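You operate a simulated robot arm through the tools that you are given. There is no shell and no other tool.

Carry out the task below with a simulated robot arm. There is one attempt and no reset: what you move stays moved.

JOB
Shake the dust off both wound elements in the sieve.
Fine: lid fully open to load them upright, shut before the shaker wheel turns; turn till no dust shows. Set down upright: wound element.

The check looks at the end state, three seconds after you hand in, the way a careful person would. Anything else that was tipped, shoved, dropped, spilled or broken makes it a failure. Lids that push on must go on centred and level and be pressed home; caps that screw on are set level and turned clockwise until they are tight.

ROBOT AND FRAMES
A 7-joint arm with a two-finger parallel gripper, fixed in place. Base frame: the origin is at the foot of the arm, x ahead of it, y to its left, z up; the work surface is at about z = 0. Units: m, degrees, N and s.
With the tool pointing down near the work surface it reaches from about 0.26 to 0.68 m from the base axis. Its first joint turns from -166.0 to 166.0 degrees. Payload 2.5 kg.
The TCP is the grasp point between the finger pads, 0.03 m short of the fingertips. In the tool frame z runs along the fingers and y along their closing line. The gripper opens to 0.094 m. The fingers are 0.028 m wide and 0.01 m thick; the gripper's body (0.05 by 0.096 m) begins 0.055 m behind the TCP.
Orientation is that of the tool frame in the base frame, as a unit quaternion [x, y, z, w]. With the fingers straight down and closing along the base's y, the tool's x points along the base's -x, its y along +y and its z along -z.

CONTROLS
- The arm moves only by the tool apply_moves. Its arguments are lists of equal length, an entry for each row: "grip": the opening, from 0 (shut) to 1 (fully open); "dp": the shift along the tool's x, y, z in units of 40 mm (1.0 is 40 mm), a list of three; "delta_rot": the turn, a rotation vector about the tool's x, y, z in units of 8 degrees (1.0 is 8 degrees), a list of three. In form: {"grip": [grip, ...], "dp": [[x, y, z], ...], "delta_rot": [[rx, ry, rz], ...]}. A call has 1 to 20 rows; each row shifts and turns the commanded pose from where the row before left it, along the tool's axes as they then stand. A call with a number of a shift or a turn outside -1 to 1 is refused whole. Rows are played at 5 a second. More than 0.05 m and 8.6 degrees between two rows, or a gripper value outside its range, and nothing of the call is played. Where a pose cannot be reached the arm comes as near as it can. A force on the tool above 90 N (or 10 N above the force at the start of the call, whichever is more), or a blocked arm, ends the call early, and 0.2 s more pass. The fingers move at their own pace (about 0.072 m/s each) and stop on an object; they squeeze with about 25 N. The grip force told is the motor's: it shows also when the fingers shut on nothing. Time passes only in rows, and 0.2 s behind the last, so rows that do not move let the fingers close. The reply holds the time, the measured pose of the TCP, the force on the tool along the base axes, the opening and the grip force, in the units named above and with some noise, with the torque about the TCP (base axes, N m) and any sound that the robot's microphone picked up.
- Cameras (640 x 400 px; columns grow to the right, rows downward): "scene" is fixed at [0.4004, 0.5021, 0.816]; the picture's right is [-1.00, 0.02, 0.00], its down [0.01, 0.90, -0.43] and it looks along [-0.01, -0.43, -0.90] (base axes); focal length 348 px, centre (320, 200). "wrist" rides on the gripper at [0.076, 0.014, -0.103] in the tool frame; the picture's right is [-0.18, 0.98, 0.00], its down [-0.75, -0.14, -0.64] and it looks along [-0.63, -0.12, 0.77] (tool axes); focal length 243 px, centre (320, 200). There is no depth. A picture from a camera that has moved, and an enlarged one, comes with that camera's place and axes in the base frame and with its lens.
- grab_frame(camera): a new picture of that camera. No time passes.
- inspect(camera, box): a new picture of the part [left, top, right, bottom] of that camera's present view, enlarged. No time passes.
- sign_off(): hands the job in; it is judged then, once.

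Places have to be worked out from the pictures, the camera data and where the tool is seen. Open the gripper and draw the arm clear of the work before you hand the job in, unless the task says otherwise.

The tools are called after ">>>" as a command line: name --argument value ..., lists and objects as JSON in quotes. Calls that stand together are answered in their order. apply_moves: Moves the arm, as the interface text tells. Its arguments: {"type":"object","properties":{"grip":{"type":"array","items":{"type":"number"}},"dp":{"type":"array","items":{"type":"array","items":{"type":"number"}}},"delta_rot":{"type":"array","items":{"type":"array","items":{"type":"number"}}}},"required":["grip","dp","delta_rot"]} The other tools are called the same way: grab_frame (camera) takes a picture; inspect (camera, box) takes an enlarged picture of a part of a camera's view; sign_off () hands the job in.

At the start:

```text
time: 0.0
position: [0.2996, 0.2647, 0.3998]
tool_rot: [-0.001, 1.0, 0.0, -0.001]
ft_force: [-0.6, -0.5, 0.5]
wrist_torque: [0.0, 0.01, 0.0]
gripper_width: 0.094
grasp_force: 0.1
```

scene: 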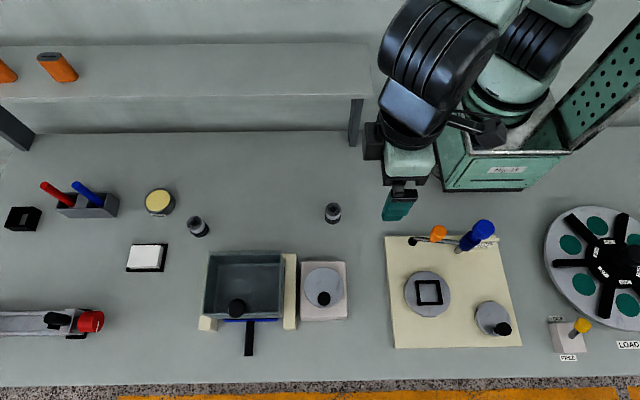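
wrist: 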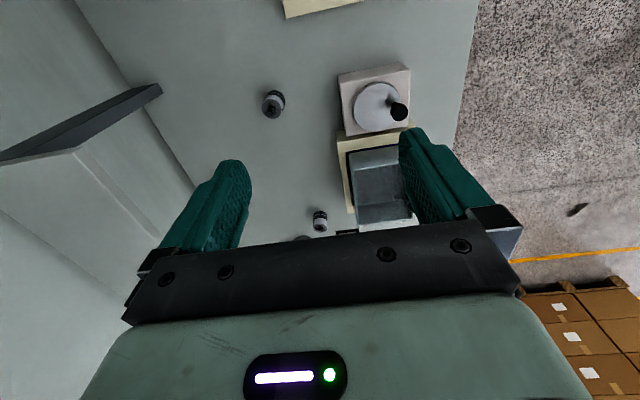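

The overview shows a tray-like box with a handle (possibly the sieve), a crank wheel beside it, and two small wound parts on the table. I'll enlarge those areas first.

>>> inspect --camera "scene" --box '[180, 180, 380, 370]'

>>> inspect --camera "scene" --box '[0, 160, 220, 350]'

>>> inspect --camera "scene" --box '[370, 180, 640, 370]'

>>> inspect --camera "wrist" --box '[240, 40, 480, 240]'

```text
2.11 times, centred on (280, 275) of scene
camera zoom: at [0.4004, 0.5021, 0.816], right [-1.0, 0.02, 0.0], down [0.01, 0.9, -0.43], along [-0.01, -0.43, -0.9], focal length 733 px, centre (404, 42)
```

zoom: 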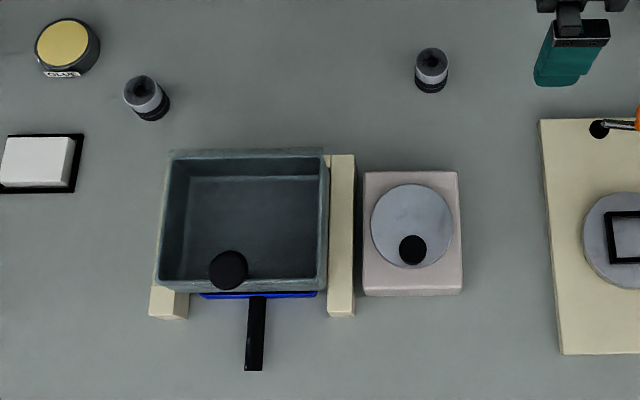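

```text
2.11 times, centred on (110, 255) of scene
camera zoom: at [0.4004, 0.5021, 0.816], right [-1.0, 0.02, 0.0], down [0.01, 0.9, -0.43], along [-0.01, -0.43, -0.9], focal length 733 px, centre (762, 84)
```

zoom: 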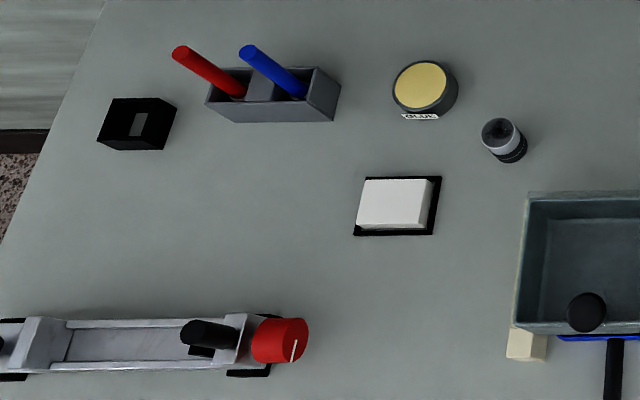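

```text
2.11 times, centred on (505, 275) of scene
camera zoom: at [0.4004, 0.5021, 0.816], right [-1.0, 0.02, 0.0], down [0.01, 0.9, -0.43], along [-0.01, -0.43, -0.9], focal length 733 px, centre (-70, 42)
```

zoom: 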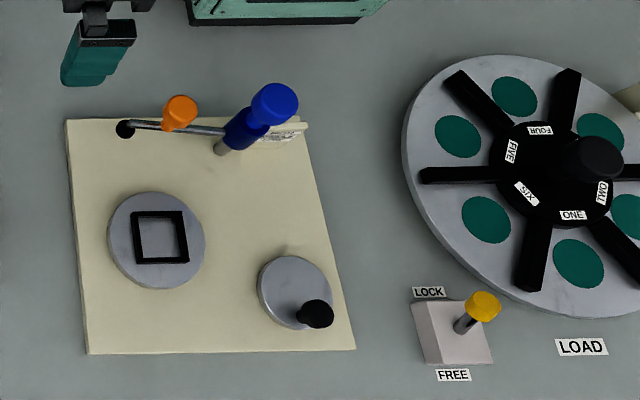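

```text
2.00 times, centred on (360, 140) of wrist
camera zoom: at [0.223, 0.2795, 0.502], right [0.18, 0.98, 0.0], down [0.75, -0.14, 0.64], along [0.63, -0.12, -0.77], focal length 485 px, centre (240, 320)
```

zoom: 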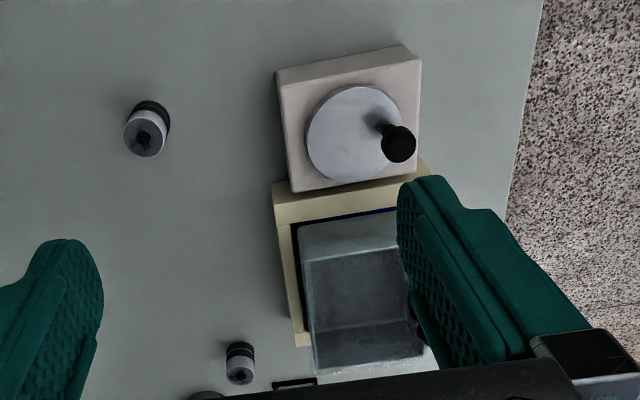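

The box with the beige rails next to the grey wheel looks like the sieve. I'll shift the wrist camera toward +y so that the fingers no longer hide it.

>>> apply_moves --grip '[1, 1, 1, 1]' --dp '[[0, 1, 0], [0, 1, 0], [0, 1, 0], [0, 0, 0]]' --delta_rot '[[0, 0, 0], [0, 0, 0], [0, 0, 0], [0, 0, 0]]'

>>> grab_frame --camera "wrist"

>>> inspect --camera "wrist" --box '[160, 40, 420, 240]'

```text
time: 1.0
position: [0.3, 0.3864, 0.4012]
tool_rot: [0.0, 1.0, 0.0, 0.0]
ft_force: [-0.3, -0.6, 0.4]
wrist_torque: [0.0, -0.06, 0.01]
gripper_width: 0.0941
grasp_force: 0.1
```

```text
taken
camera wrist: at [0.2242, 0.401, 0.5028], right [0.18, 0.98, 0.0], down [0.75, -0.14, 0.64], along [0.63, -0.12, -0.77], focal length 243 px, centre (320, 200)
```

wrist: 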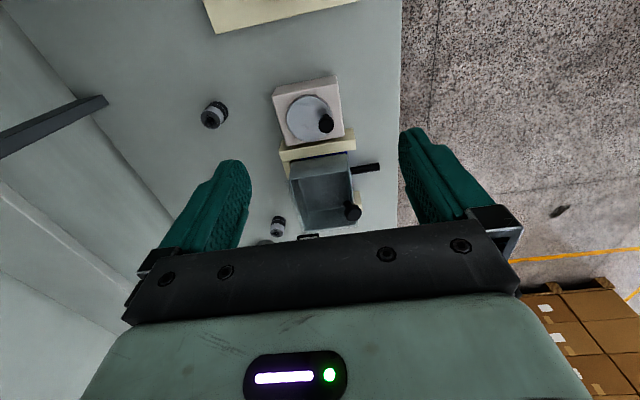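

```text
2.00 times, centred on (290, 140) of wrist
camera zoom: at [0.2242, 0.401, 0.5028], right [0.18, 0.98, 0.0], down [0.75, -0.14, 0.64], along [0.63, -0.12, -0.77], focal length 485 px, centre (380, 320)
```

zoom: 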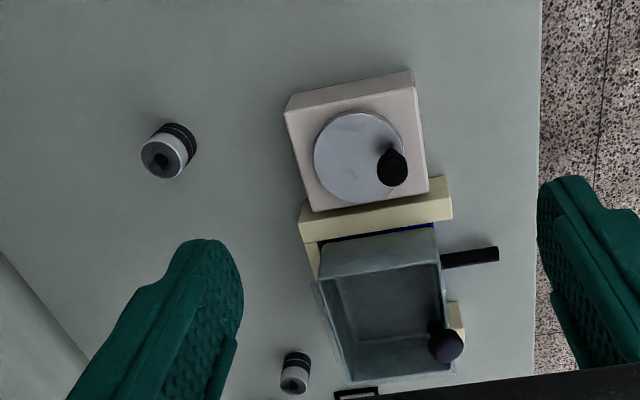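

The box and wheel are visible but small. I'll bring the camera closer, stopping well above the box, to see how the lid, screen and handle are built.

>>> apply_moves --grip '[1, 1, 1, 1, 1]' --dp '[[-0.75, -0.15, 0.75], [-0.75, -0.15, 0.75], [-0.75, -0.15, 0.75], [-0.75, -0.15, 0.75], [0, 0, 0]]' --delta_rot '[[0, 0, 0], [0, 0, 0], [0, 0, 0], [0, 0, 0], [0, 0, 0]]'

>>> grab_frame --camera "wrist"

>>> inspect --camera "wrist" --box '[200, 20, 440, 220]'

>>> grab_frame --camera "scene"

```text
time: 2.2
position: [0.4203, 0.3609, 0.2806]
tool_rot: [0.0, 1.0, 0.0, 0.0]
ft_force: [0.8, 0.3, 0.9]
wrist_torque: [0.03, 0.05, 0.02]
gripper_width: 0.094
grasp_force: 0.0
```

```text
taken
camera wrist: at [0.3444, 0.3756, 0.3829], right [0.18, 0.98, 0.0], down [0.75, -0.14, 0.64], along [0.63, -0.12, -0.77], focal length 243 px, centre (320, 200)
```

wrist: 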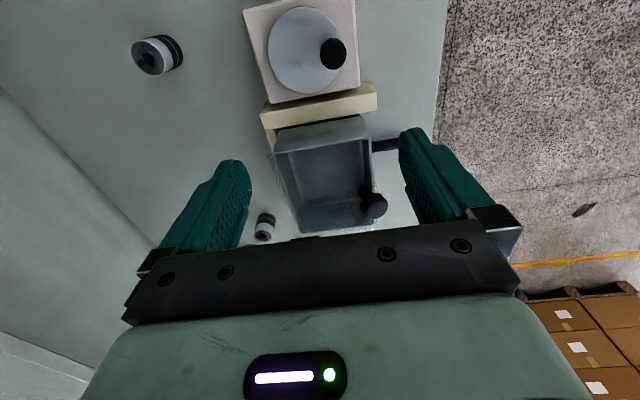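

```text
2.00 times, centred on (320, 120) of wrist
camera zoom: at [0.3444, 0.3756, 0.3829], right [0.18, 0.98, 0.0], down [0.75, -0.14, 0.64], along [0.63, -0.12, -0.77], focal length 485 px, centre (320, 360)
```

zoom: 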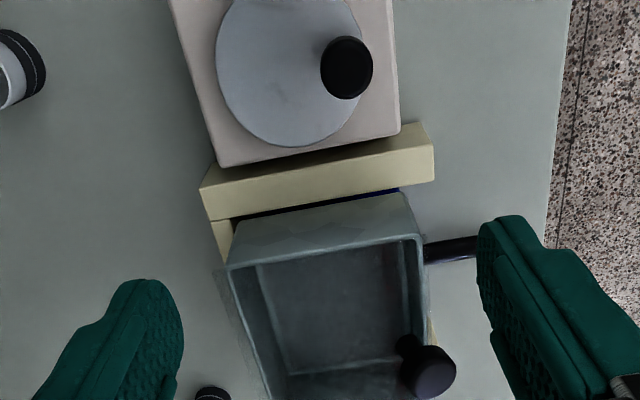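

```text
taken
```

scene: 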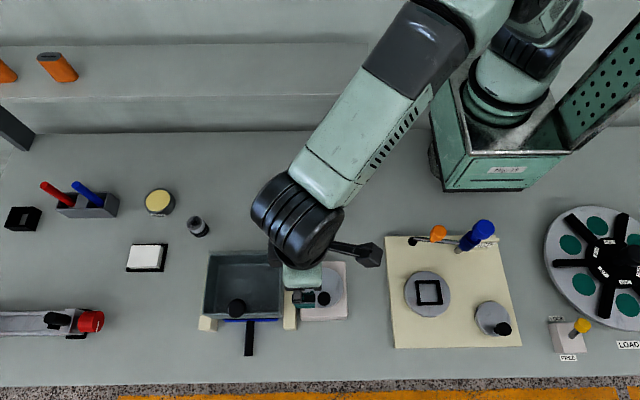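

>>> apply_moves --grip '[1, 1, 1, 1, 1, 1]' --dp '[[0.5, -1, -0.3], [0.5, -1, -0.3], [0.5, -1, -0.3], [0.5, -1, 0], [0.5, -1, 0], [0, 0, 0]]' --delta_rot '[[0, 0, 0], [0, 0, 0], [0, 0, 0], [0, 0, 0], [0, 0, 0], [0, 0, 0]]'

>>> inspect --camera "scene" --box '[190, 240, 300, 370]'

>>> inspect --camera "scene" --box '[170, 200, 230, 250]'

>>> inspect --camera "scene" --box '[285, 190, 365, 330]'

>>> grab_frame --camera "wrist"

```text
time: 3.6
position: [0.3222, 0.1589, 0.3159]
tool_rot: [0.0, 1.0, 0.001, -0.001]
ft_force: [0.2, -0.5, 0.4]
wrist_torque: [0.01, 0.03, 0.0]
gripper_width: 0.0939
grasp_force: 0.0
```

```text
3.08 times, centred on (245, 305) of scene
camera zoom: at [0.4004, 0.5021, 0.816], right [-1.0, 0.02, 0.0], down [0.01, 0.9, -0.43], along [-0.01, -0.43, -0.9], focal length 1071 px, centre (551, -123)
```

zoom: 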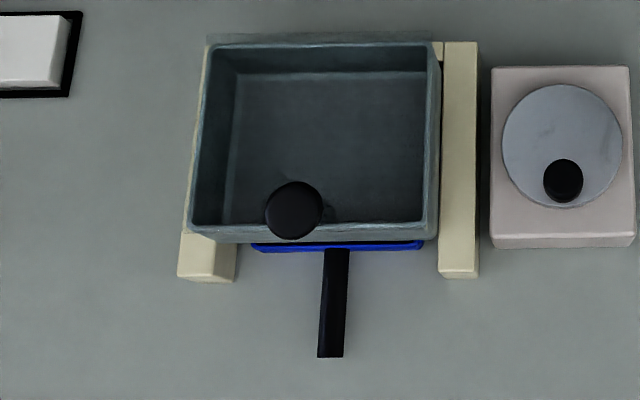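

```text
8.00 times, centred on (200, 225) of scene
camera zoom: at [0.4004, 0.5021, 0.816], right [-1.0, 0.02, 0.0], down [0.01, 0.9, -0.43], along [-0.01, -0.43, -0.9], focal length 2785 px, centre (1280, 0)
```

zoom: 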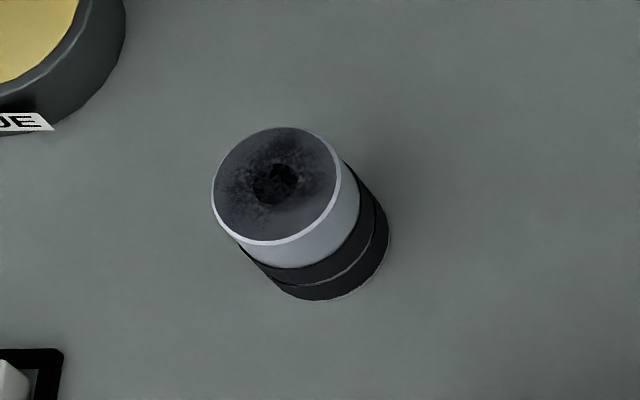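

```text
2.86 times, centred on (325, 260) of scene
camera zoom: at [0.4004, 0.5021, 0.816], right [-1.0, 0.02, 0.0], down [0.01, 0.9, -0.43], along [-0.01, -0.43, -0.9], focal length 994 px, centre (306, 29)
```

zoom: 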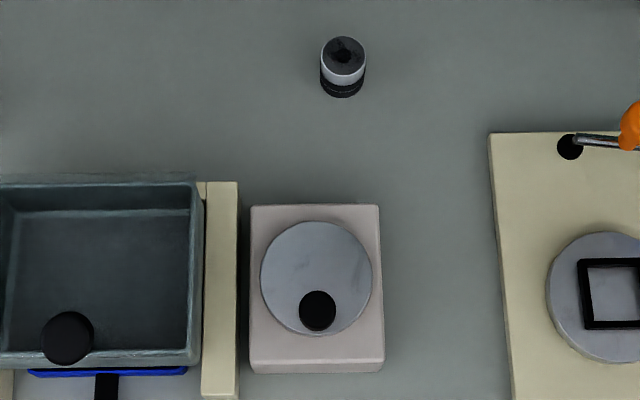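

```text
taken
camera wrist: at [0.2446, 0.1735, 0.4169], right [0.18, 0.98, 0.0], down [0.75, -0.14, 0.64], along [0.63, -0.12, -0.77], focal length 243 px, centre (320, 200)
```

wrist: 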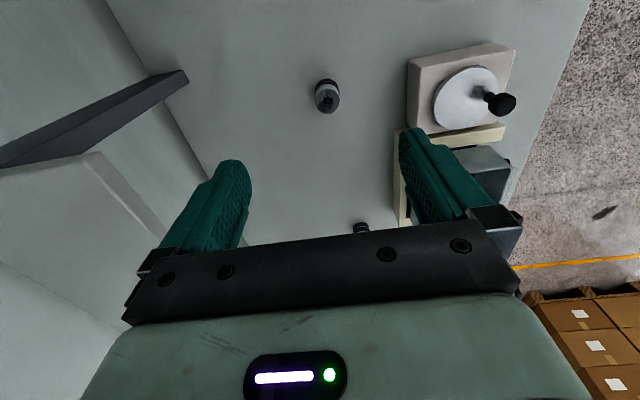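

Both wound elements have dark dust on their top faces, and I place them near (0.36, 0.163) and (0.69, 0.191). I'll view the sieve from its −y side to find its height and hinge, which means moving and then yawing the tool −90°.

>>> apply_moves --grip '[1, 1, 1, 1, 1, 1, 1, 1, 1, 1, 1, 1, 1, 1, 1, 1, 1, 1]' --dp '[[-0.89, -0.2, 0], [-0.89, -0.2, 0], [-0.89, -0.2, 0], [-0.89, -0.2, 0], [-0.89, -0.2, 0], [0, 0, 0], [0, 0, 0], [0, 0, 0], [0, 0, 0], [0, 0, 0], [0, 0, 0], [0, 0, 0], [0, 0, 0], [0, 0, 0], [0, 0, 0], [0, 0, 0], [0, 0, 0], [0, 0, 0]]' --delta_rot '[[0, 0, 0], [0, 0, 0], [0, 0, 0], [0, 0, 0], [0, 0, 0], [0, 0, -0.9375], [0, 0, -0.9375], [0, 0, -0.9375], [0, 0, -0.9375], [0, 0, -0.9375], [0, 0, -0.9375], [0, 0, -0.9375], [0, 0, -0.9375], [0, 0, -0.9375], [0, 0, -0.9375], [0, 0, -0.9375], [0, 0, -0.9375], [0, 0, 0]]'

>>> grab_frame --camera "wrist"

>>> inspect --camera "wrist" --box '[200, 20, 440, 220]'

>>> grab_frame --camera "scene"

```text
time: 7.4
position: [0.4978, 0.1207, 0.3163]
tool_rot: [0.708, -0.706, 0.0, 0.0]
ft_force: [0.0, -0.1, 0.0]
wrist_torque: [0.03, -0.03, -0.02]
gripper_width: 0.0942
grasp_force: 0.0
```

```text
taken
camera wrist: at [0.4828, 0.045, 0.4179], right [-0.98, 0.18, 0.0], down [0.14, 0.75, 0.64], along [0.12, 0.63, -0.77], focal length 243 px, centre (320, 200)
```

wrist: 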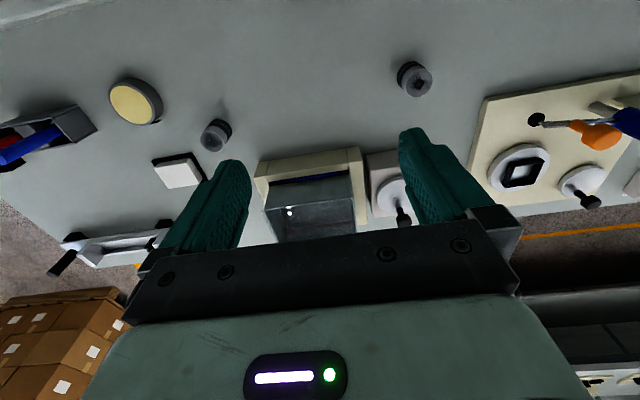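

```text
2.00 times, centred on (320, 120) of wrist
camera zoom: at [0.4828, 0.045, 0.4179], right [-0.98, 0.18, 0.0], down [0.14, 0.75, 0.64], along [0.12, 0.63, -0.77], focal length 485 px, centre (320, 360)
```

zoom: 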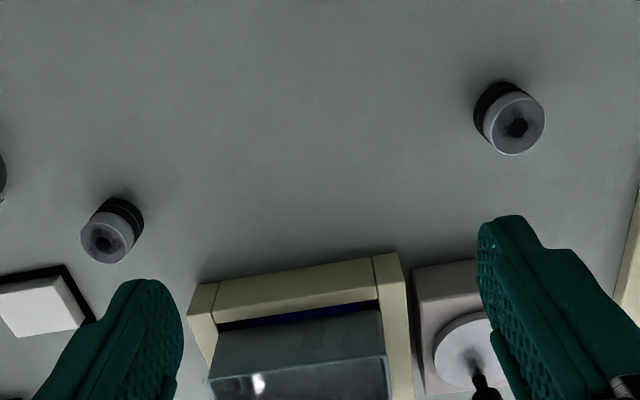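

```text
taken
```

scene: 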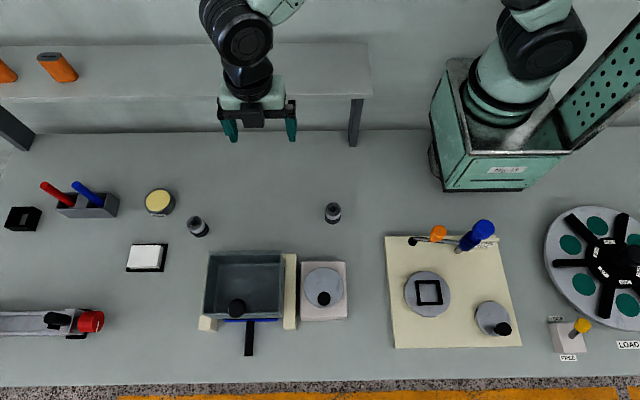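

A specular glint confirms a clear lid on the box. I'll move +y to look into it from behind.

>>> apply_moves --grip '[1, 1, 1, 1, 1]' --dp '[[-0.9, -0.2, 0], [-0.9, -0.2, 0], [-0.9, -0.2, 0], [-0.3, -0.2, 0], [0, 0, 0]]' --delta_rot '[[0, 0, 0], [0, 0, 0], [0, 0, 0], [0, 0, 0], [0, 0, 0]]'

>>> grab_frame --camera "wrist"

>>> inspect --camera "wrist" --box '[220, 40, 420, 230]'

```text
time: 8.6
position: [0.5306, 0.2411, 0.317]
tool_rot: [-0.707, 0.708, 0.0, 0.0]
ft_force: [0.2, 0.2, -0.7]
wrist_torque: [-0.03, 0.02, 0.0]
gripper_width: 0.0938
grasp_force: 0.1
```

```text
taken
camera wrist: at [0.5159, 0.1658, 0.4191], right [-0.98, 0.18, 0.0], down [0.14, 0.75, 0.64], along [0.12, 0.63, -0.77], focal length 243 px, centre (320, 200)
```

wrist: 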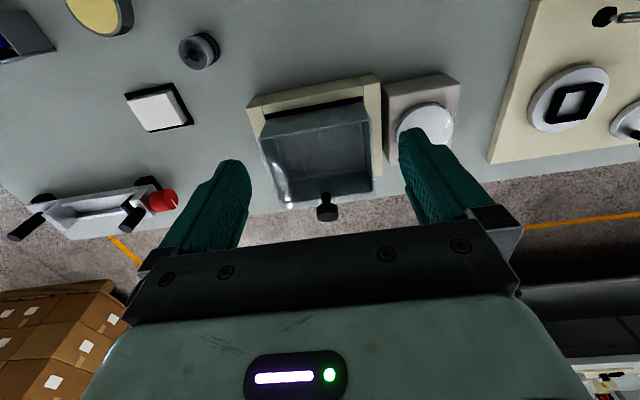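

```text
2.11 times, centred on (320, 135) of wrist
camera zoom: at [0.5159, 0.1658, 0.4191], right [-0.98, 0.18, 0.0], down [0.14, 0.75, 0.64], along [0.12, 0.63, -0.77], focal length 511 px, centre (320, 337)
```

zoom: 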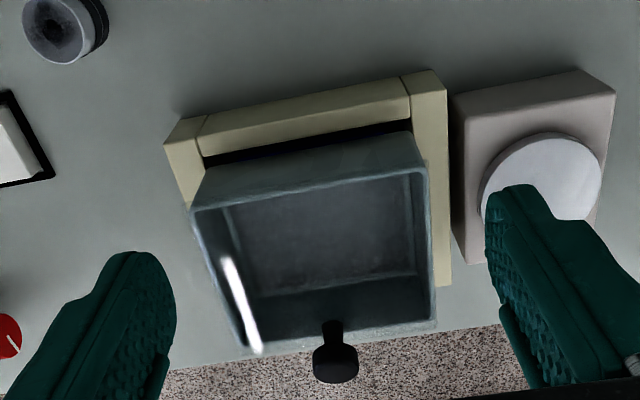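

The views triangulate well: the lid knob's head is at about (0.550, 0.403, 0.158), the lid top at z≈0.117, and the box spans x 0.475–0.625, y 0.293–0.415. The lid is hinged at the back (−y). I'll hover over the knob with the fingers closing along x.

>>> apply_moves --grip '[1, 1, 1, 1, 1, 1, 1, 1]' --dp '[[-0.81, -0.1, 0], [-0.81, -0.1, 0], [-0.81, -0.1, 0], [-0.81, -0.1, 0], [-0.81, -0.085, 0], [0, 0, 0.96], [0, 0, 0.96], [0, 0, 0]]' --delta_rot '[[0, 0, 0], [0, 0, 0], [0, 0, 0], [0, 0, 0], [0, 0, 0], [0, 0, 0], [0, 0, 0], [0, 0, 0]]'

>>> grab_frame --camera "wrist"

>>> inspect --camera "scene" --box '[170, 200, 370, 370]'

```text
time: 10.4
position: [0.5347, 0.3836, 0.2343]
tool_rot: [-0.707, 0.707, 0.0, -0.001]
ft_force: [-0.8, 0.3, -0.2]
wrist_torque: [-0.01, 0.0, 0.0]
gripper_width: 0.0942
grasp_force: 0.0
out of reach, approached as far as the arm can: row 5
```

```text
taken
camera wrist: at [0.5211, 0.3079, 0.3364], right [-0.98, 0.18, 0.0], down [0.14, 0.75, 0.64], along [0.12, 0.63, -0.77], focal length 243 px, centre (320, 200)
```

wrist: 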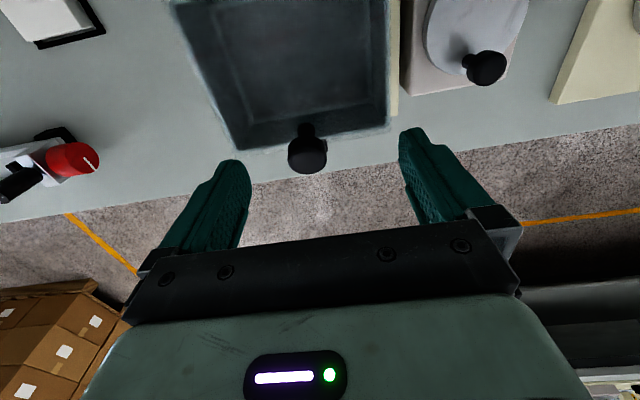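

```text
2.35 times, centred on (270, 285) of scene
camera zoom: at [0.4004, 0.5021, 0.816], right [-1.0, 0.02, 0.0], down [0.01, 0.9, -0.43], along [-0.01, -0.43, -0.9], focal length 819 px, centre (438, 0)
```

zoom: 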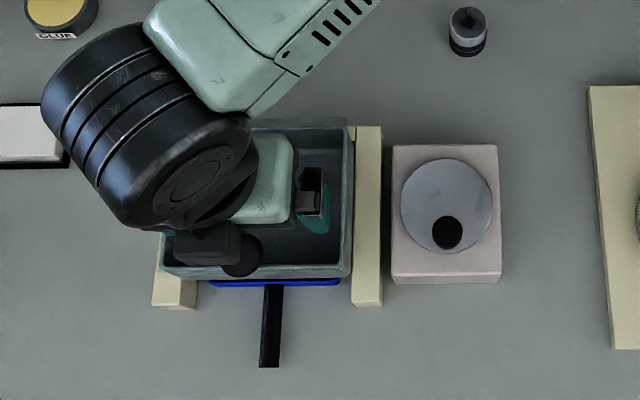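

At this height a straight-down tool runs out of reach just short of the knob, which sits at (0.550, 0.404). Leaning the tool 24° so the fingers point toward +y extends the reach and already follows the lid's swing, so I'll tilt now.

>>> apply_moves --grip '[1, 1, 1, 1]' --dp '[[0, 0, 0], [0, 0, 0], [0, 0, 0], [0, 0, 0]]' --delta_rot '[[0, -1, 0], [0, -1, 0], [0, -1, 0], [0, 0, 0]]'

```text
time: 11.4
position: [0.5352, 0.3833, 0.2353]
tool_rot: [0.692, -0.692, -0.148, -0.147]
ft_force: [0.5, 0.0, 0.5]
wrist_torque: [-0.01, 0.01, 0.02]
gripper_width: 0.094
grasp_force: 0.0
```

>>> apply_moves --grip '[1, 1, 1]' --dp '[[0.315, -0.375, 0.215], [0, 0, 0.8], [0, 0, 0]]' --delta_rot '[[0, 0, 0], [0, 0, 0], [0, 0, 0]]'

>>> grab_frame --camera "wrist"

>>> inspect --camera "scene" --box '[190, 220, 310, 350]'

```text
time: 12.2
position: [0.5522, 0.3886, 0.1928]
tool_rot: [0.692, -0.691, -0.148, -0.147]
ft_force: [-0.5, 0.5, 0.2]
wrist_torque: [0.0, 0.01, 0.01]
gripper_width: 0.0938
grasp_force: 0.0
```

```text
taken
camera wrist: at [0.5369, 0.2777, 0.2544], right [-0.98, 0.17, 0.07], down [0.14, 0.43, 0.89], along [0.12, 0.89, -0.44], focal length 243 px, centre (320, 200)
```

wrist: 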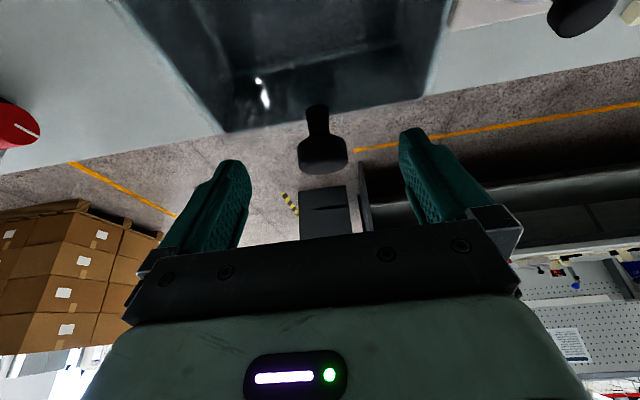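

```text
3.08 times, centred on (250, 285) of scene
camera zoom: at [0.4004, 0.5021, 0.816], right [-1.0, 0.02, 0.0], down [0.01, 0.9, -0.43], along [-0.01, -0.43, -0.9], focal length 1071 px, centre (535, -62)
```

zoom: 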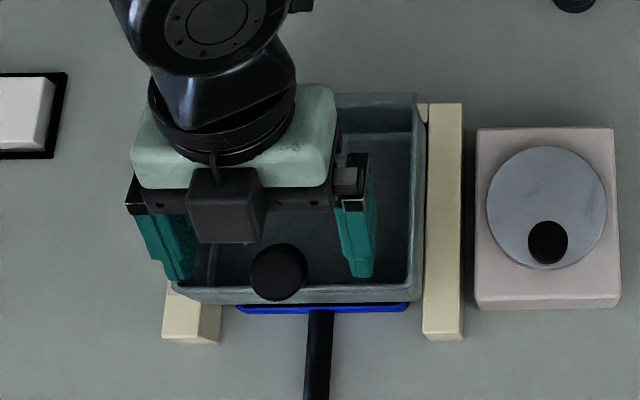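

The knob is centred between the fingers, with its head top at z≈0.169. I'll advance 36 mm along the fingers and close on it.

>>> apply_moves --grip '[1, 1, 1, 0, 0, 0, 0]' --dp '[[0, 0.03, 0.45], [0, 0, 0.45], [0, 0, 0], [0, 0, 0], [0, 0, 0], [0, 0, 0], [0, 0, 0]]' --delta_rot '[[0, 0, 0], [0, 0, 0], [0, 0, 0], [0, 0, 0], [0, 0, 0], [0, 0, 0], [0, 0, 0]]'

>>> inspect --camera "scene" --box '[190, 220, 310, 350]'

>>> grab_frame --camera "wrist"

```text
time: 13.8
position: [0.551, 0.4057, 0.1631]
tool_rot: [0.692, -0.691, -0.147, -0.151]
ft_force: [-0.2, 0.7, 36.1]
wrist_torque: [0.1, 0.1, -0.26]
gripper_width: 0.0317
grasp_force: 44.7
```

```text
3.08 times, centred on (250, 285) of scene
camera zoom: at [0.4004, 0.5021, 0.816], right [-1.0, 0.02, 0.0], down [0.01, 0.9, -0.43], along [-0.01, -0.43, -0.9], focal length 1071 px, centre (535, -62)
```

zoom: 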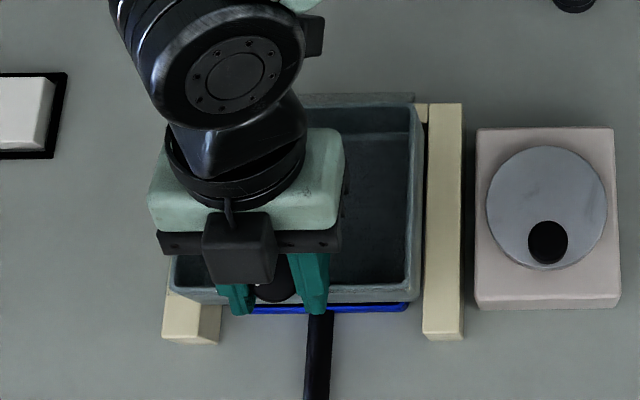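

```text
taken
camera wrist: at [0.5364, 0.2937, 0.224], right [-0.98, 0.17, 0.07], down [0.14, 0.42, 0.9], along [0.12, 0.89, -0.44], focal length 243 px, centre (320, 200)
```

wrist: 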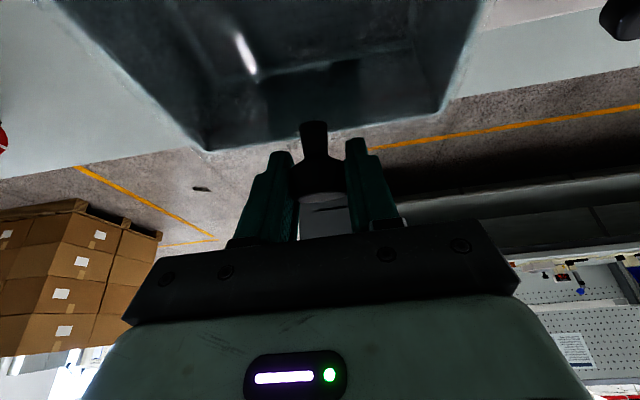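

The knob is gripped at a width of 31.7 mm. I'll lift the lid along an arc about an assumed hinge at (y 0.288, z 0.115), turning the tool with it, and check after 16°.

>>> apply_moves --grip '[0, 0, 0, 0, 0]' --dp '[[0.004, 0, -0.217], [0.004, 0, -0.217], [0.004, 0, -0.217], [0.004, 0, -0.217], [0, 0, 0]]' --delta_rot '[[0, -0.5, 0], [0, -0.5, 0], [0, -0.5, 0], [0, -0.5, 0], [0, 0, 0]]'

>>> inspect --camera "scene" --box '[190, 220, 310, 350]'

>>> grab_frame --camera "wrist"

```text
time: 15.0
position: [0.5448, 0.3905, 0.1925]
tool_rot: [0.666, -0.661, -0.246, -0.243]
ft_force: [1.0, 39.0, 15.7]
wrist_torque: [0.73, -0.09, 0.13]
gripper_width: 0.0319
grasp_force: 45.1
```

```text
3.08 times, centred on (250, 285) of scene
camera zoom: at [0.4004, 0.5021, 0.816], right [-1.0, 0.02, 0.0], down [0.01, 0.9, -0.43], along [-0.01, -0.43, -0.9], focal length 1071 px, centre (535, -62)
```

zoom: 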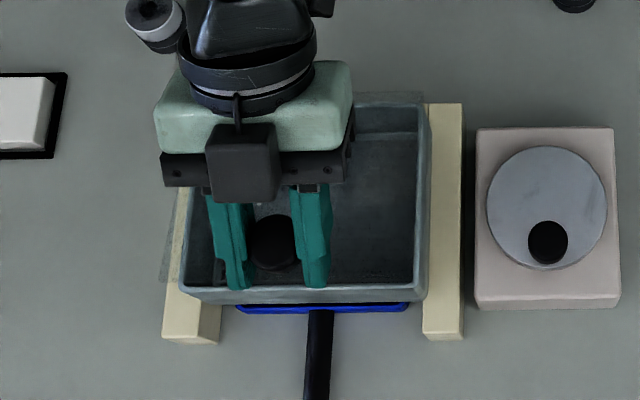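

```text
taken
camera wrist: at [0.5323, 0.2666, 0.2204], right [-0.98, 0.13, 0.12], down [0.14, 0.16, 0.98], along [0.11, 0.98, -0.17], focal length 243 px, centre (320, 200)
```

wrist: 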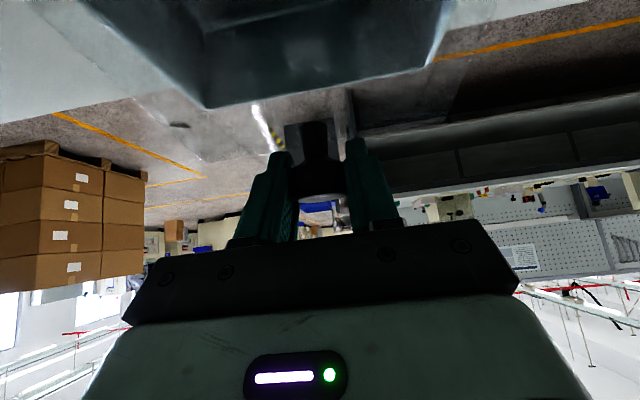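

The lid is rising, with about 39 N pushing out along +y, so the true hinge is probably nearer (0.295, 0.123). I'll correct the arc and continue 8° more.

>>> apply_moves --grip '[0, 0, 0]' --dp '[[-0.033, 0, -0.176], [-0.033, 0, -0.176], [0, 0, 0]]' --delta_rot '[[0, -0.5, 0], [0, -0.5, 0], [0, 0, 0]]'

>>> inspect --camera "scene" --box '[190, 220, 310, 350]'

```text
time: 15.8
position: [0.548, 0.3821, 0.2055]
tool_rot: [0.646, -0.644, -0.29, -0.291]
ft_force: [0.4, 28.9, 29.4]
wrist_torque: [-0.75, -0.02, 0.09]
gripper_width: 0.0321
grasp_force: 45.0
```

```text
3.08 times, centred on (250, 285) of scene
camera zoom: at [0.4004, 0.5021, 0.816], right [-1.0, 0.02, 0.0], down [0.01, 0.9, -0.43], along [-0.01, -0.43, -0.9], focal length 1071 px, centre (535, -62)
```

zoom: 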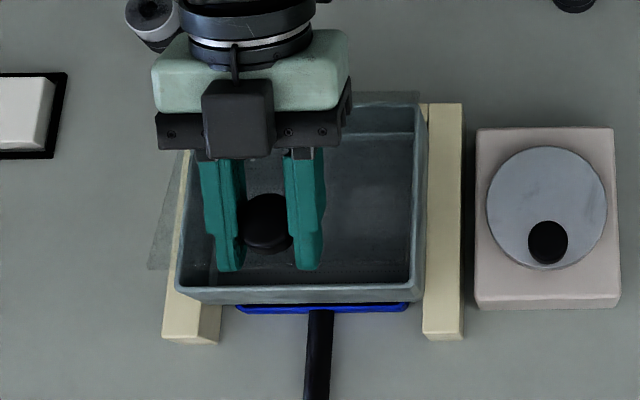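

The lid is at about 24°, with its pane edge visible to the left, and the remaining force is radial. I'll widen the radius a little and continue.

>>> apply_moves --grip '[0, 0, 0]' --dp '[[-0.057, 0, -0.203], [-0.057, 0, -0.203], [0, 0, 0]]' --delta_rot '[[0, -0.5, 0], [0, -0.5, 0], [0, 0, 0]]'

```text
time: 16.6
position: [0.5483, 0.3701, 0.2186]
tool_rot: [0.624, -0.623, -0.333, -0.334]
ft_force: [0.7, 21.3, 27.0]
wrist_torque: [-0.5, 0.09, 0.29]
gripper_width: 0.032
grasp_force: 45.3
```

>>> apply_moves --grip '[0, 0, 0]' --dp '[[-0.06, 0, -0.222], [-0.06, 0, -0.222], [0, 0, 0]]' --delta_rot '[[0, -0.5, 0], [0, -0.5, 0], [0, 0, 0]]'

>>> inspect --camera "scene" --box '[190, 220, 310, 350]'

```text
time: 17.4
position: [0.5483, 0.3565, 0.2307]
tool_rot: [0.6, -0.599, -0.376, -0.375]
ft_force: [-0.3, 22.1, 12.9]
wrist_torque: [1.17, -0.02, 0.04]
gripper_width: 0.0318
grasp_force: 44.4
```

```text
3.08 times, centred on (250, 285) of scene
camera zoom: at [0.4004, 0.5021, 0.816], right [-1.0, 0.02, 0.0], down [0.01, 0.9, -0.43], along [-0.01, -0.43, -0.9], focal length 1071 px, centre (535, -62)
```

zoom: 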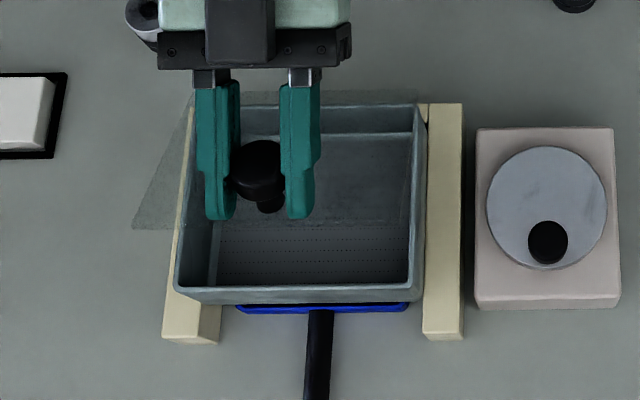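

The lid is at 40° and the mesh floor shows. I'll keep following the arc.

>>> apply_moves --grip '[0, 0, 0]' --dp '[[-0.031, 0, -0.2], [-0.031, 0, -0.2], [0, 0, 0]]' --delta_rot '[[0, -0.5, 0], [0, -0.5, 0], [0, 0, 0]]'

```text
time: 18.2
position: [0.5417, 0.3588, 0.2401]
tool_rot: [0.587, -0.565, -0.409, -0.411]
ft_force: [27.9, -37.6, -46.5]
wrist_torque: [-0.6, -0.05, -0.23]
gripper_width: 0.0346
grasp_force: 44.8
```

The forces jumped and the pose deviated, so I'll look before doing anything else.

>>> grab_frame --camera "scene"

>>> inspect --camera "scene" --box '[190, 180, 310, 330]'

>>> grab_frame --camera "wrist"

```text
taken
```

scene: 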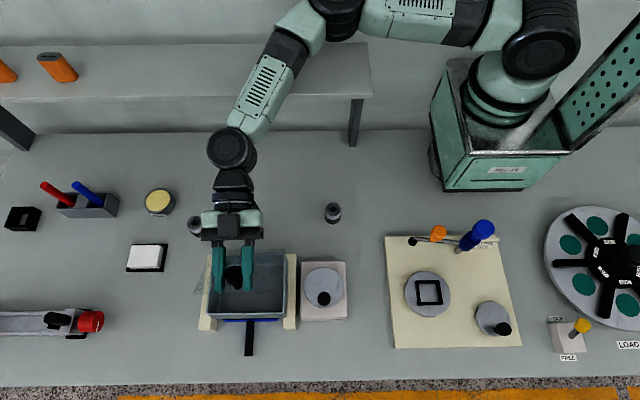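

```text
2.67 times, centred on (250, 255) of scene
camera zoom: at [0.4004, 0.5021, 0.816], right [-1.0, 0.02, 0.0], down [0.01, 0.9, -0.43], along [-0.01, -0.43, -0.9], focal length 928 px, centre (507, 53)
```

zoom: 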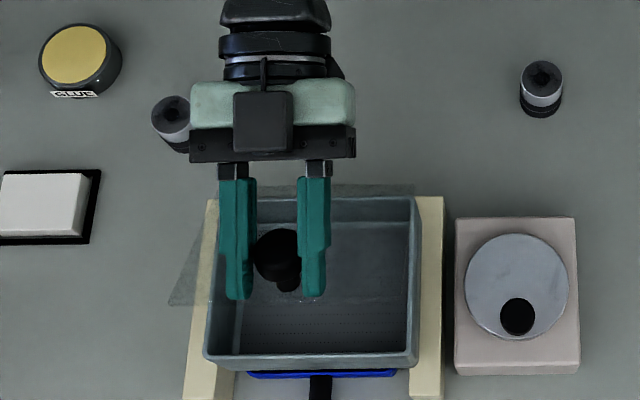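

```text
taken
camera wrist: at [0.5312, 0.2373, 0.2003], right [-0.99, 0.03, 0.15], down [0.13, -0.36, 0.93], along [0.09, 0.93, 0.35], focal length 243 px, centre (320, 200)
```

wrist: 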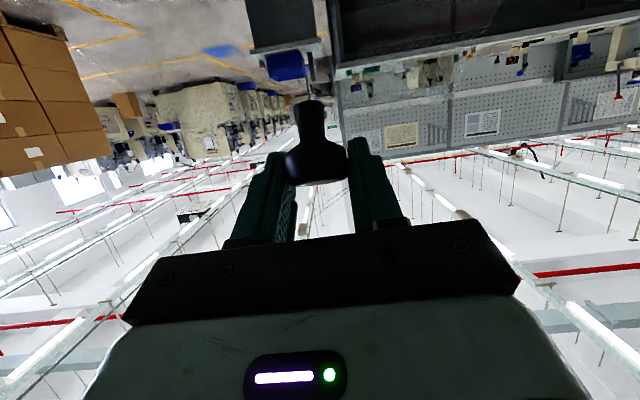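

>>> apply_moves --grip '[0, 0]' --dp '[[0, 0, 0], [0, 0, 0]]' --delta_rot '[[0, 0, 0], [0, 0, 0]]'

>>> inspect --camera "scene" --box '[190, 180, 310, 330]'

```text
time: 18.8
position: [0.543, 0.3589, 0.2392]
tool_rot: [0.587, -0.565, -0.409, -0.411]
ft_force: [29.2, -37.6, -43.1]
wrist_torque: [-0.93, 0.03, -0.19]
gripper_width: 0.0344
grasp_force: 44.9
```

```text
2.67 times, centred on (250, 255) of scene
camera zoom: at [0.4004, 0.5021, 0.816], right [-1.0, 0.02, 0.0], down [0.01, 0.9, -0.43], along [-0.01, -0.43, -0.9], focal length 928 px, centre (507, 53)
```

zoom: 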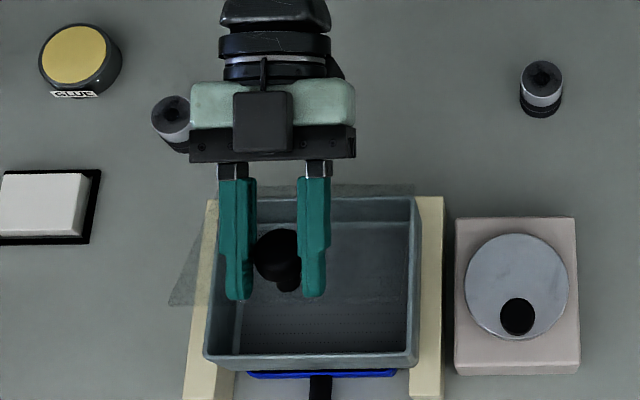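

The tool near horizontal seems to be hitting an arm configuration or joint limit: the y error is 16 mm and the knob has slipped a little in the grip. I'll undo the last 8° of tool rotation and let the knob pivot in the pads from here.

>>> apply_moves --grip '[0, 0, 0]' --dp '[[0, 0, 0], [0, 0, 0], [0, 0, 0]]' --delta_rot '[[0, 0.5, 0], [0, 0.5, 0], [0, 0, 0]]'

>>> inspect --camera "scene" --box '[190, 180, 310, 330]'

>>> grab_frame --camera "wrist"

```text
time: 19.6
position: [0.55, 0.3431, 0.2417]
tool_rot: [0.6, -0.598, -0.375, -0.376]
ft_force: [0.7, 17.5, 17.5]
wrist_torque: [0.85, 0.2, 0.26]
gripper_width: 0.0313
grasp_force: 45.5
```

```text
2.67 times, centred on (250, 255) of scene
camera zoom: at [0.4004, 0.5021, 0.816], right [-1.0, 0.02, 0.0], down [0.01, 0.9, -0.43], along [-0.01, -0.43, -0.9], focal length 928 px, centre (507, 53)
```

zoom: 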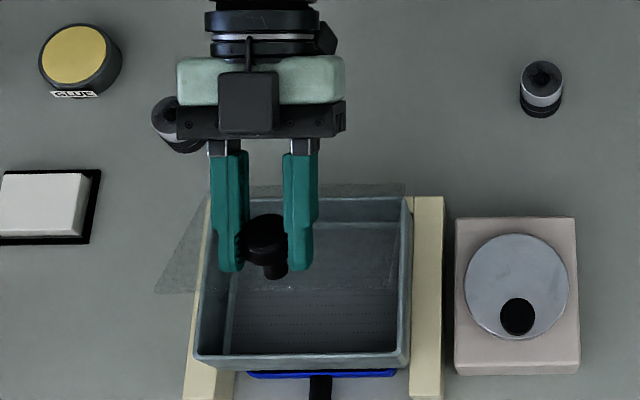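

```text
taken
camera wrist: at [0.5349, 0.2178, 0.2176], right [-0.98, 0.08, 0.16], down [0.14, -0.25, 0.96], along [0.12, 0.97, 0.23], focal length 243 px, centre (320, 200)
```

wrist: 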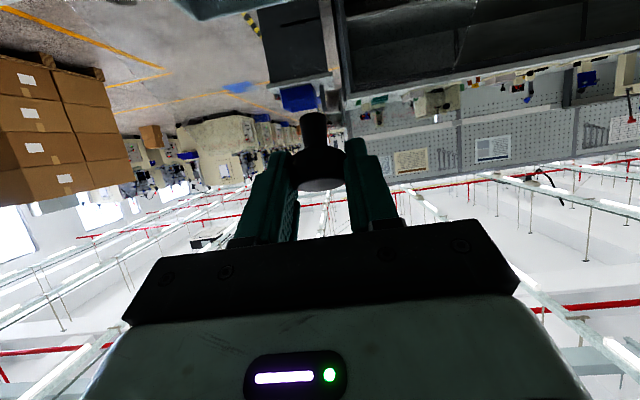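

Recovered: the lid is at about 48°, the knob is still gripped, and the sieve box is back in its place. I'll keep the tool tilt fixed and follow the circle, letting the knob pivot.

>>> apply_moves --grip '[0, 0, 0, 0, 0]' --dp '[[0.037, 0, -0.215], [0.037, 0, -0.215], [0.048, 0, -0.211], [0.048, 0, -0.211], [0, 0, 0]]' --delta_rot '[[0, 0, 0], [0, 0, 0], [0, 0, 0], [0, 0, 0], [0, 0, 0]]'

>>> inspect --camera "scene" --box '[190, 180, 310, 330]'

```text
time: 20.6
position: [0.5417, 0.3456, 0.2423]
tool_rot: [0.611, -0.59, -0.372, -0.374]
ft_force: [10.0, -16.3, -9.8]
wrist_torque: [-1.29, 0.22, 0.0]
gripper_width: 0.0311
grasp_force: 44.6
stopped in row 5: the force on the tool passed its limit at 95 N (the readings are from after the stop); the commanded pose is now the measured one
```

```text
2.67 times, centred on (250, 255) of scene
camera zoom: at [0.4004, 0.5021, 0.816], right [-1.0, 0.02, 0.0], down [0.01, 0.9, -0.43], along [-0.01, -0.43, -0.9], focal length 928 px, centre (507, 53)
```

zoom: 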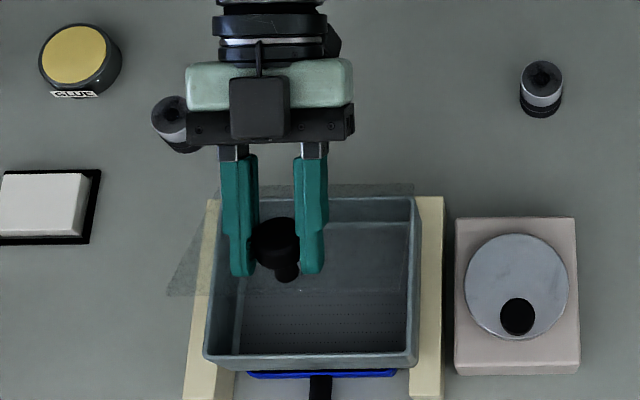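

The arm stalls again as the wrist moves toward −y. This yaw puts the last joint near its limit and forces the elbow low over the shelf. I'll lower the lid back along the recorded arc and re-grip with the tool yawed the other way.

>>> apply_moves --grip '[0, 0, 0, 0, 0, 0, 0]' --dp '[[0.07, -0.1, 0.186], [0.07, -0.1, 0.186], [0.062, 0, 0.219], [0.062, 0, 0.219], [0.052, 0, 0.216], [0.052, 0, 0.216], [0, 0, 0]]' --delta_rot '[[0, 0, 0], [0, 0, 0], [0, 0.5, 0], [0, 0.5, 0], [0, 0.5, 0], [0, 0.5, 0], [0, 0, 0]]'

>>> inspect --camera "scene" --box '[190, 180, 310, 330]'

```text
time: 22.2
position: [0.5471, 0.383, 0.208]
tool_rot: [0.656, -0.635, -0.288, -0.289]
ft_force: [-0.5, 27.1, 11.7]
wrist_torque: [0.83, 0.29, 0.04]
gripper_width: 0.0311
grasp_force: 44.6
```

```text
2.67 times, centred on (250, 255) of scene
camera zoom: at [0.4004, 0.5021, 0.816], right [-1.0, 0.02, 0.0], down [0.01, 0.9, -0.43], along [-0.01, -0.43, -0.9], focal length 928 px, centre (507, 53)
```

zoom: 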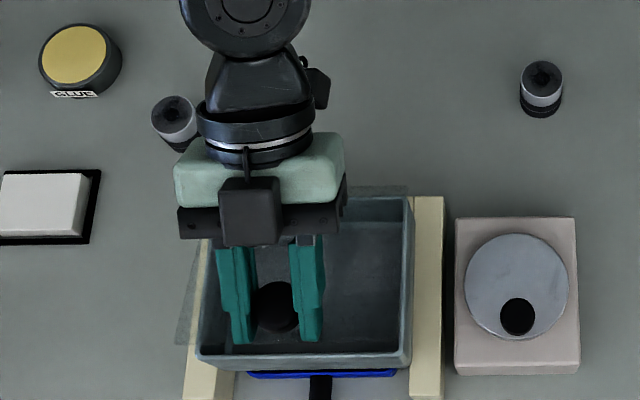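

>>> apply_moves --grip '[0, 0, 0, 0, 0, 0, 0]' --dp '[[0.073, 0, 0.208], [0.073, 0, 0.208], [0.045, 0, 0.199], [0.045, 0, 0.199], [0.038, 0, 0.19], [0.038, 0, 0.17], [0, 0, 0]]' --delta_rot '[[0, 0.5, 0], [0, 0.5, 0], [0, 0.5, 0], [0, 0.5, 0], [0, 0.5, 0], [0, 0.5, 0], [0, 0, 0]]'

>>> inspect --camera "scene" --box '[190, 180, 310, 330]'

>>> grab_frame --camera "wrist"

```text
time: 23.8
position: [0.5516, 0.3993, 0.1661]
tool_rot: [0.701, -0.682, -0.141, -0.154]
ft_force: [0.2, 2.3, 42.0]
wrist_torque: [0.83, 0.41, -0.63]
gripper_width: 0.0316
grasp_force: 44.8
```

```text
2.67 times, centred on (250, 255) of scene
camera zoom: at [0.4004, 0.5021, 0.816], right [-1.0, 0.02, 0.0], down [0.01, 0.9, -0.43], along [-0.01, -0.43, -0.9], focal length 928 px, centre (507, 53)
```

zoom: 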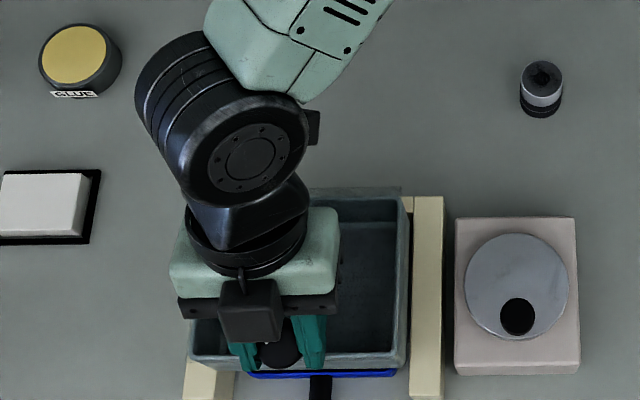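

```text
taken
camera wrist: at [0.5384, 0.2879, 0.2279], right [-0.99, 0.15, 0.05], down [0.11, 0.43, 0.9], along [0.11, 0.89, -0.44], focal length 243 px, centre (320, 200)
```

wrist: 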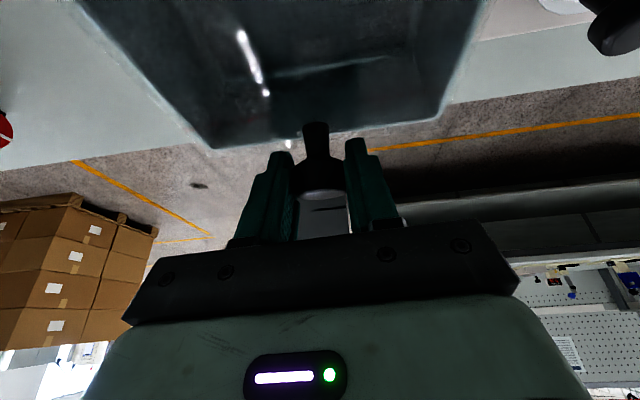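

The lid is back down and resting on its seat (42 N supported). I'll release, back off along the fingers, straighten the tool and raise.

>>> apply_moves --grip '[1, 1, 1, 1, 1, 1, 1, 1, 1, 1]' --dp '[[0, 0, 0], [0, 0, 0], [0, 0, -0.5], [0, 0, -0.7], [0, 0, -0.9], [0, 0, -0.9], [0.5, 0, -0.5], [0.5, 0, -0.3], [0.5, 0, 0], [0, 0, 0]]' --delta_rot '[[0, 0, 0], [0, 0, 0], [0, 0, 0], [0, 0, 0], [0, 0, 0], [0, 0, 0], [0, 1, 0], [0, 1, 0], [0, 1, 0], [0, 0, 0]]'

>>> inspect --camera "scene" --box '[190, 180, 370, 370]'

```text
time: 26.0
position: [0.5506, 0.2831, 0.2848]
tool_rot: [0.715, -0.699, 0.006, -0.005]
ft_force: [0.3, 0.1, 0.0]
wrist_torque: [0.01, 0.0, 0.01]
gripper_width: 0.0942
grasp_force: 0.0
```

```text
2.11 times, centred on (280, 275) of scene
camera zoom: at [0.4004, 0.5021, 0.816], right [-1.0, 0.02, 0.0], down [0.01, 0.9, -0.43], along [-0.01, -0.43, -0.9], focal length 733 px, centre (404, 42)
```

zoom: 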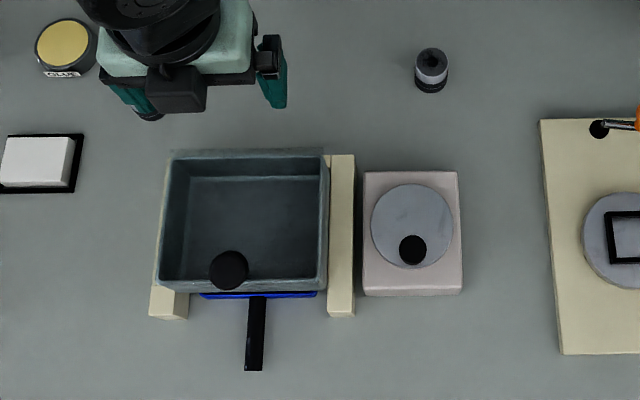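

The sieve looks exactly as it did at the start. I'll retreat inward and yaw the tool about 181° the other way, so the camera is on the +y side.

>>> apply_moves --grip '[1, 1, 1, 1, 1, 1, 1, 1, 1, 1, 1, 1, 1, 1, 1, 1, 1, 1]' --dp '[[0, 0.8, -0.5], [0, 0.8, -0.5], [0, 0.8, -0.5], [0, 0, 0], [0, 0, 0], [0, 0, 0], [0, 0, 0], [0, 0, 0], [0, 0, 0], [0, 0, 0], [0, 0, 0], [0, 0, 0], [0, 0, 0], [0, 0, 0], [0, 0, 0], [0, 0, 0], [0, 0, 0], [0, 0, 0]]' --delta_rot '[[0, 0, 0], [0, 0, 0], [0, 0, 0], [0, 0, 0.985], [0, 0, 0.985], [0, 0, 0.985], [0, 0, 0.985], [0, 0, 0.985], [0, 0, 0.985], [0, 0, 0.985], [0, 0, 0.985], [0, 0, 0.985], [0, 0, 0.985], [0, 0, 0.985], [0, 0, 0.985], [0, 0, 0.985], [0, 0, 0.985], [0, 0, 0]]'

>>> apply_moves --grip '[1, 1, 1, 1, 1, 1, 1, 1, 1, 1]' --dp '[[0, 0, 0], [0, 0, 0], [0, 0, 0], [0, 0, 0], [0, 0, 0], [0, 0, 0], [0, 0, 0], [0, 0, 0], [0, 0, 0], [0, 0, 0]]' --delta_rot '[[0, 0, 0.985], [0, 0, 0.985], [0, 0, 0.985], [0, 0, 0.985], [0, 0, 0.985], [0, 0, 0.985], [0, 0, 0.985], [0, 0, 0.985], [0, 0, 0.985], [0, 0, 0]]'

>>> grab_frame --camera "scene"

>>> grab_frame --camera "wrist"

```text
time: 29.8
position: [0.4542, 0.2808, 0.3438]
tool_rot: [0.165, 0.986, 0.001, 0.008]
ft_force: [-0.5, 0.6, -0.3]
wrist_torque: [-0.01, 0.01, 0.02]
gripper_width: 0.094
grasp_force: 0.0
```

```text
time: 32.0
position: [0.4533, 0.2798, 0.3426]
tool_rot: [0.707, 0.707, 0.005, 0.006]
ft_force: [0.4, 0.6, -0.8]
wrist_torque: [0.0, 0.03, 0.02]
gripper_width: 0.0939
grasp_force: 0.1
```

```text
taken
```

scene: 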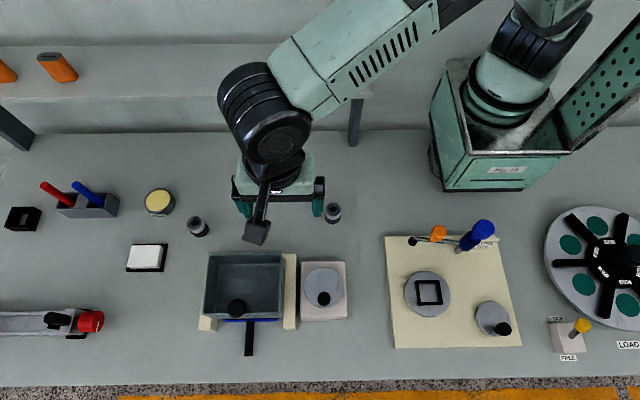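

```text
taken
camera wrist: at [0.4662, 0.3567, 0.4447], right [0.98, -0.18, 0.02], down [-0.15, -0.75, 0.64], along [-0.11, -0.63, -0.77], focal length 243 px, centre (320, 200)
```

wrist: 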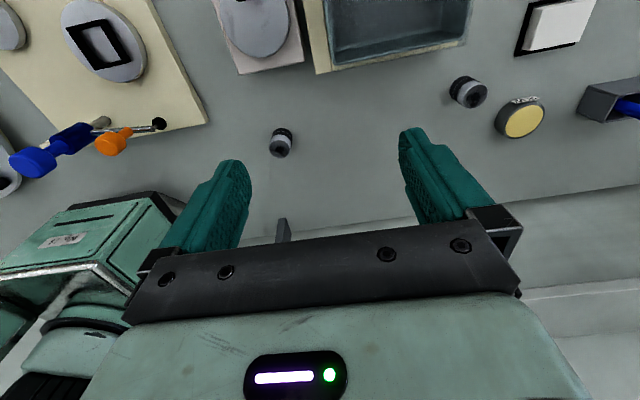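

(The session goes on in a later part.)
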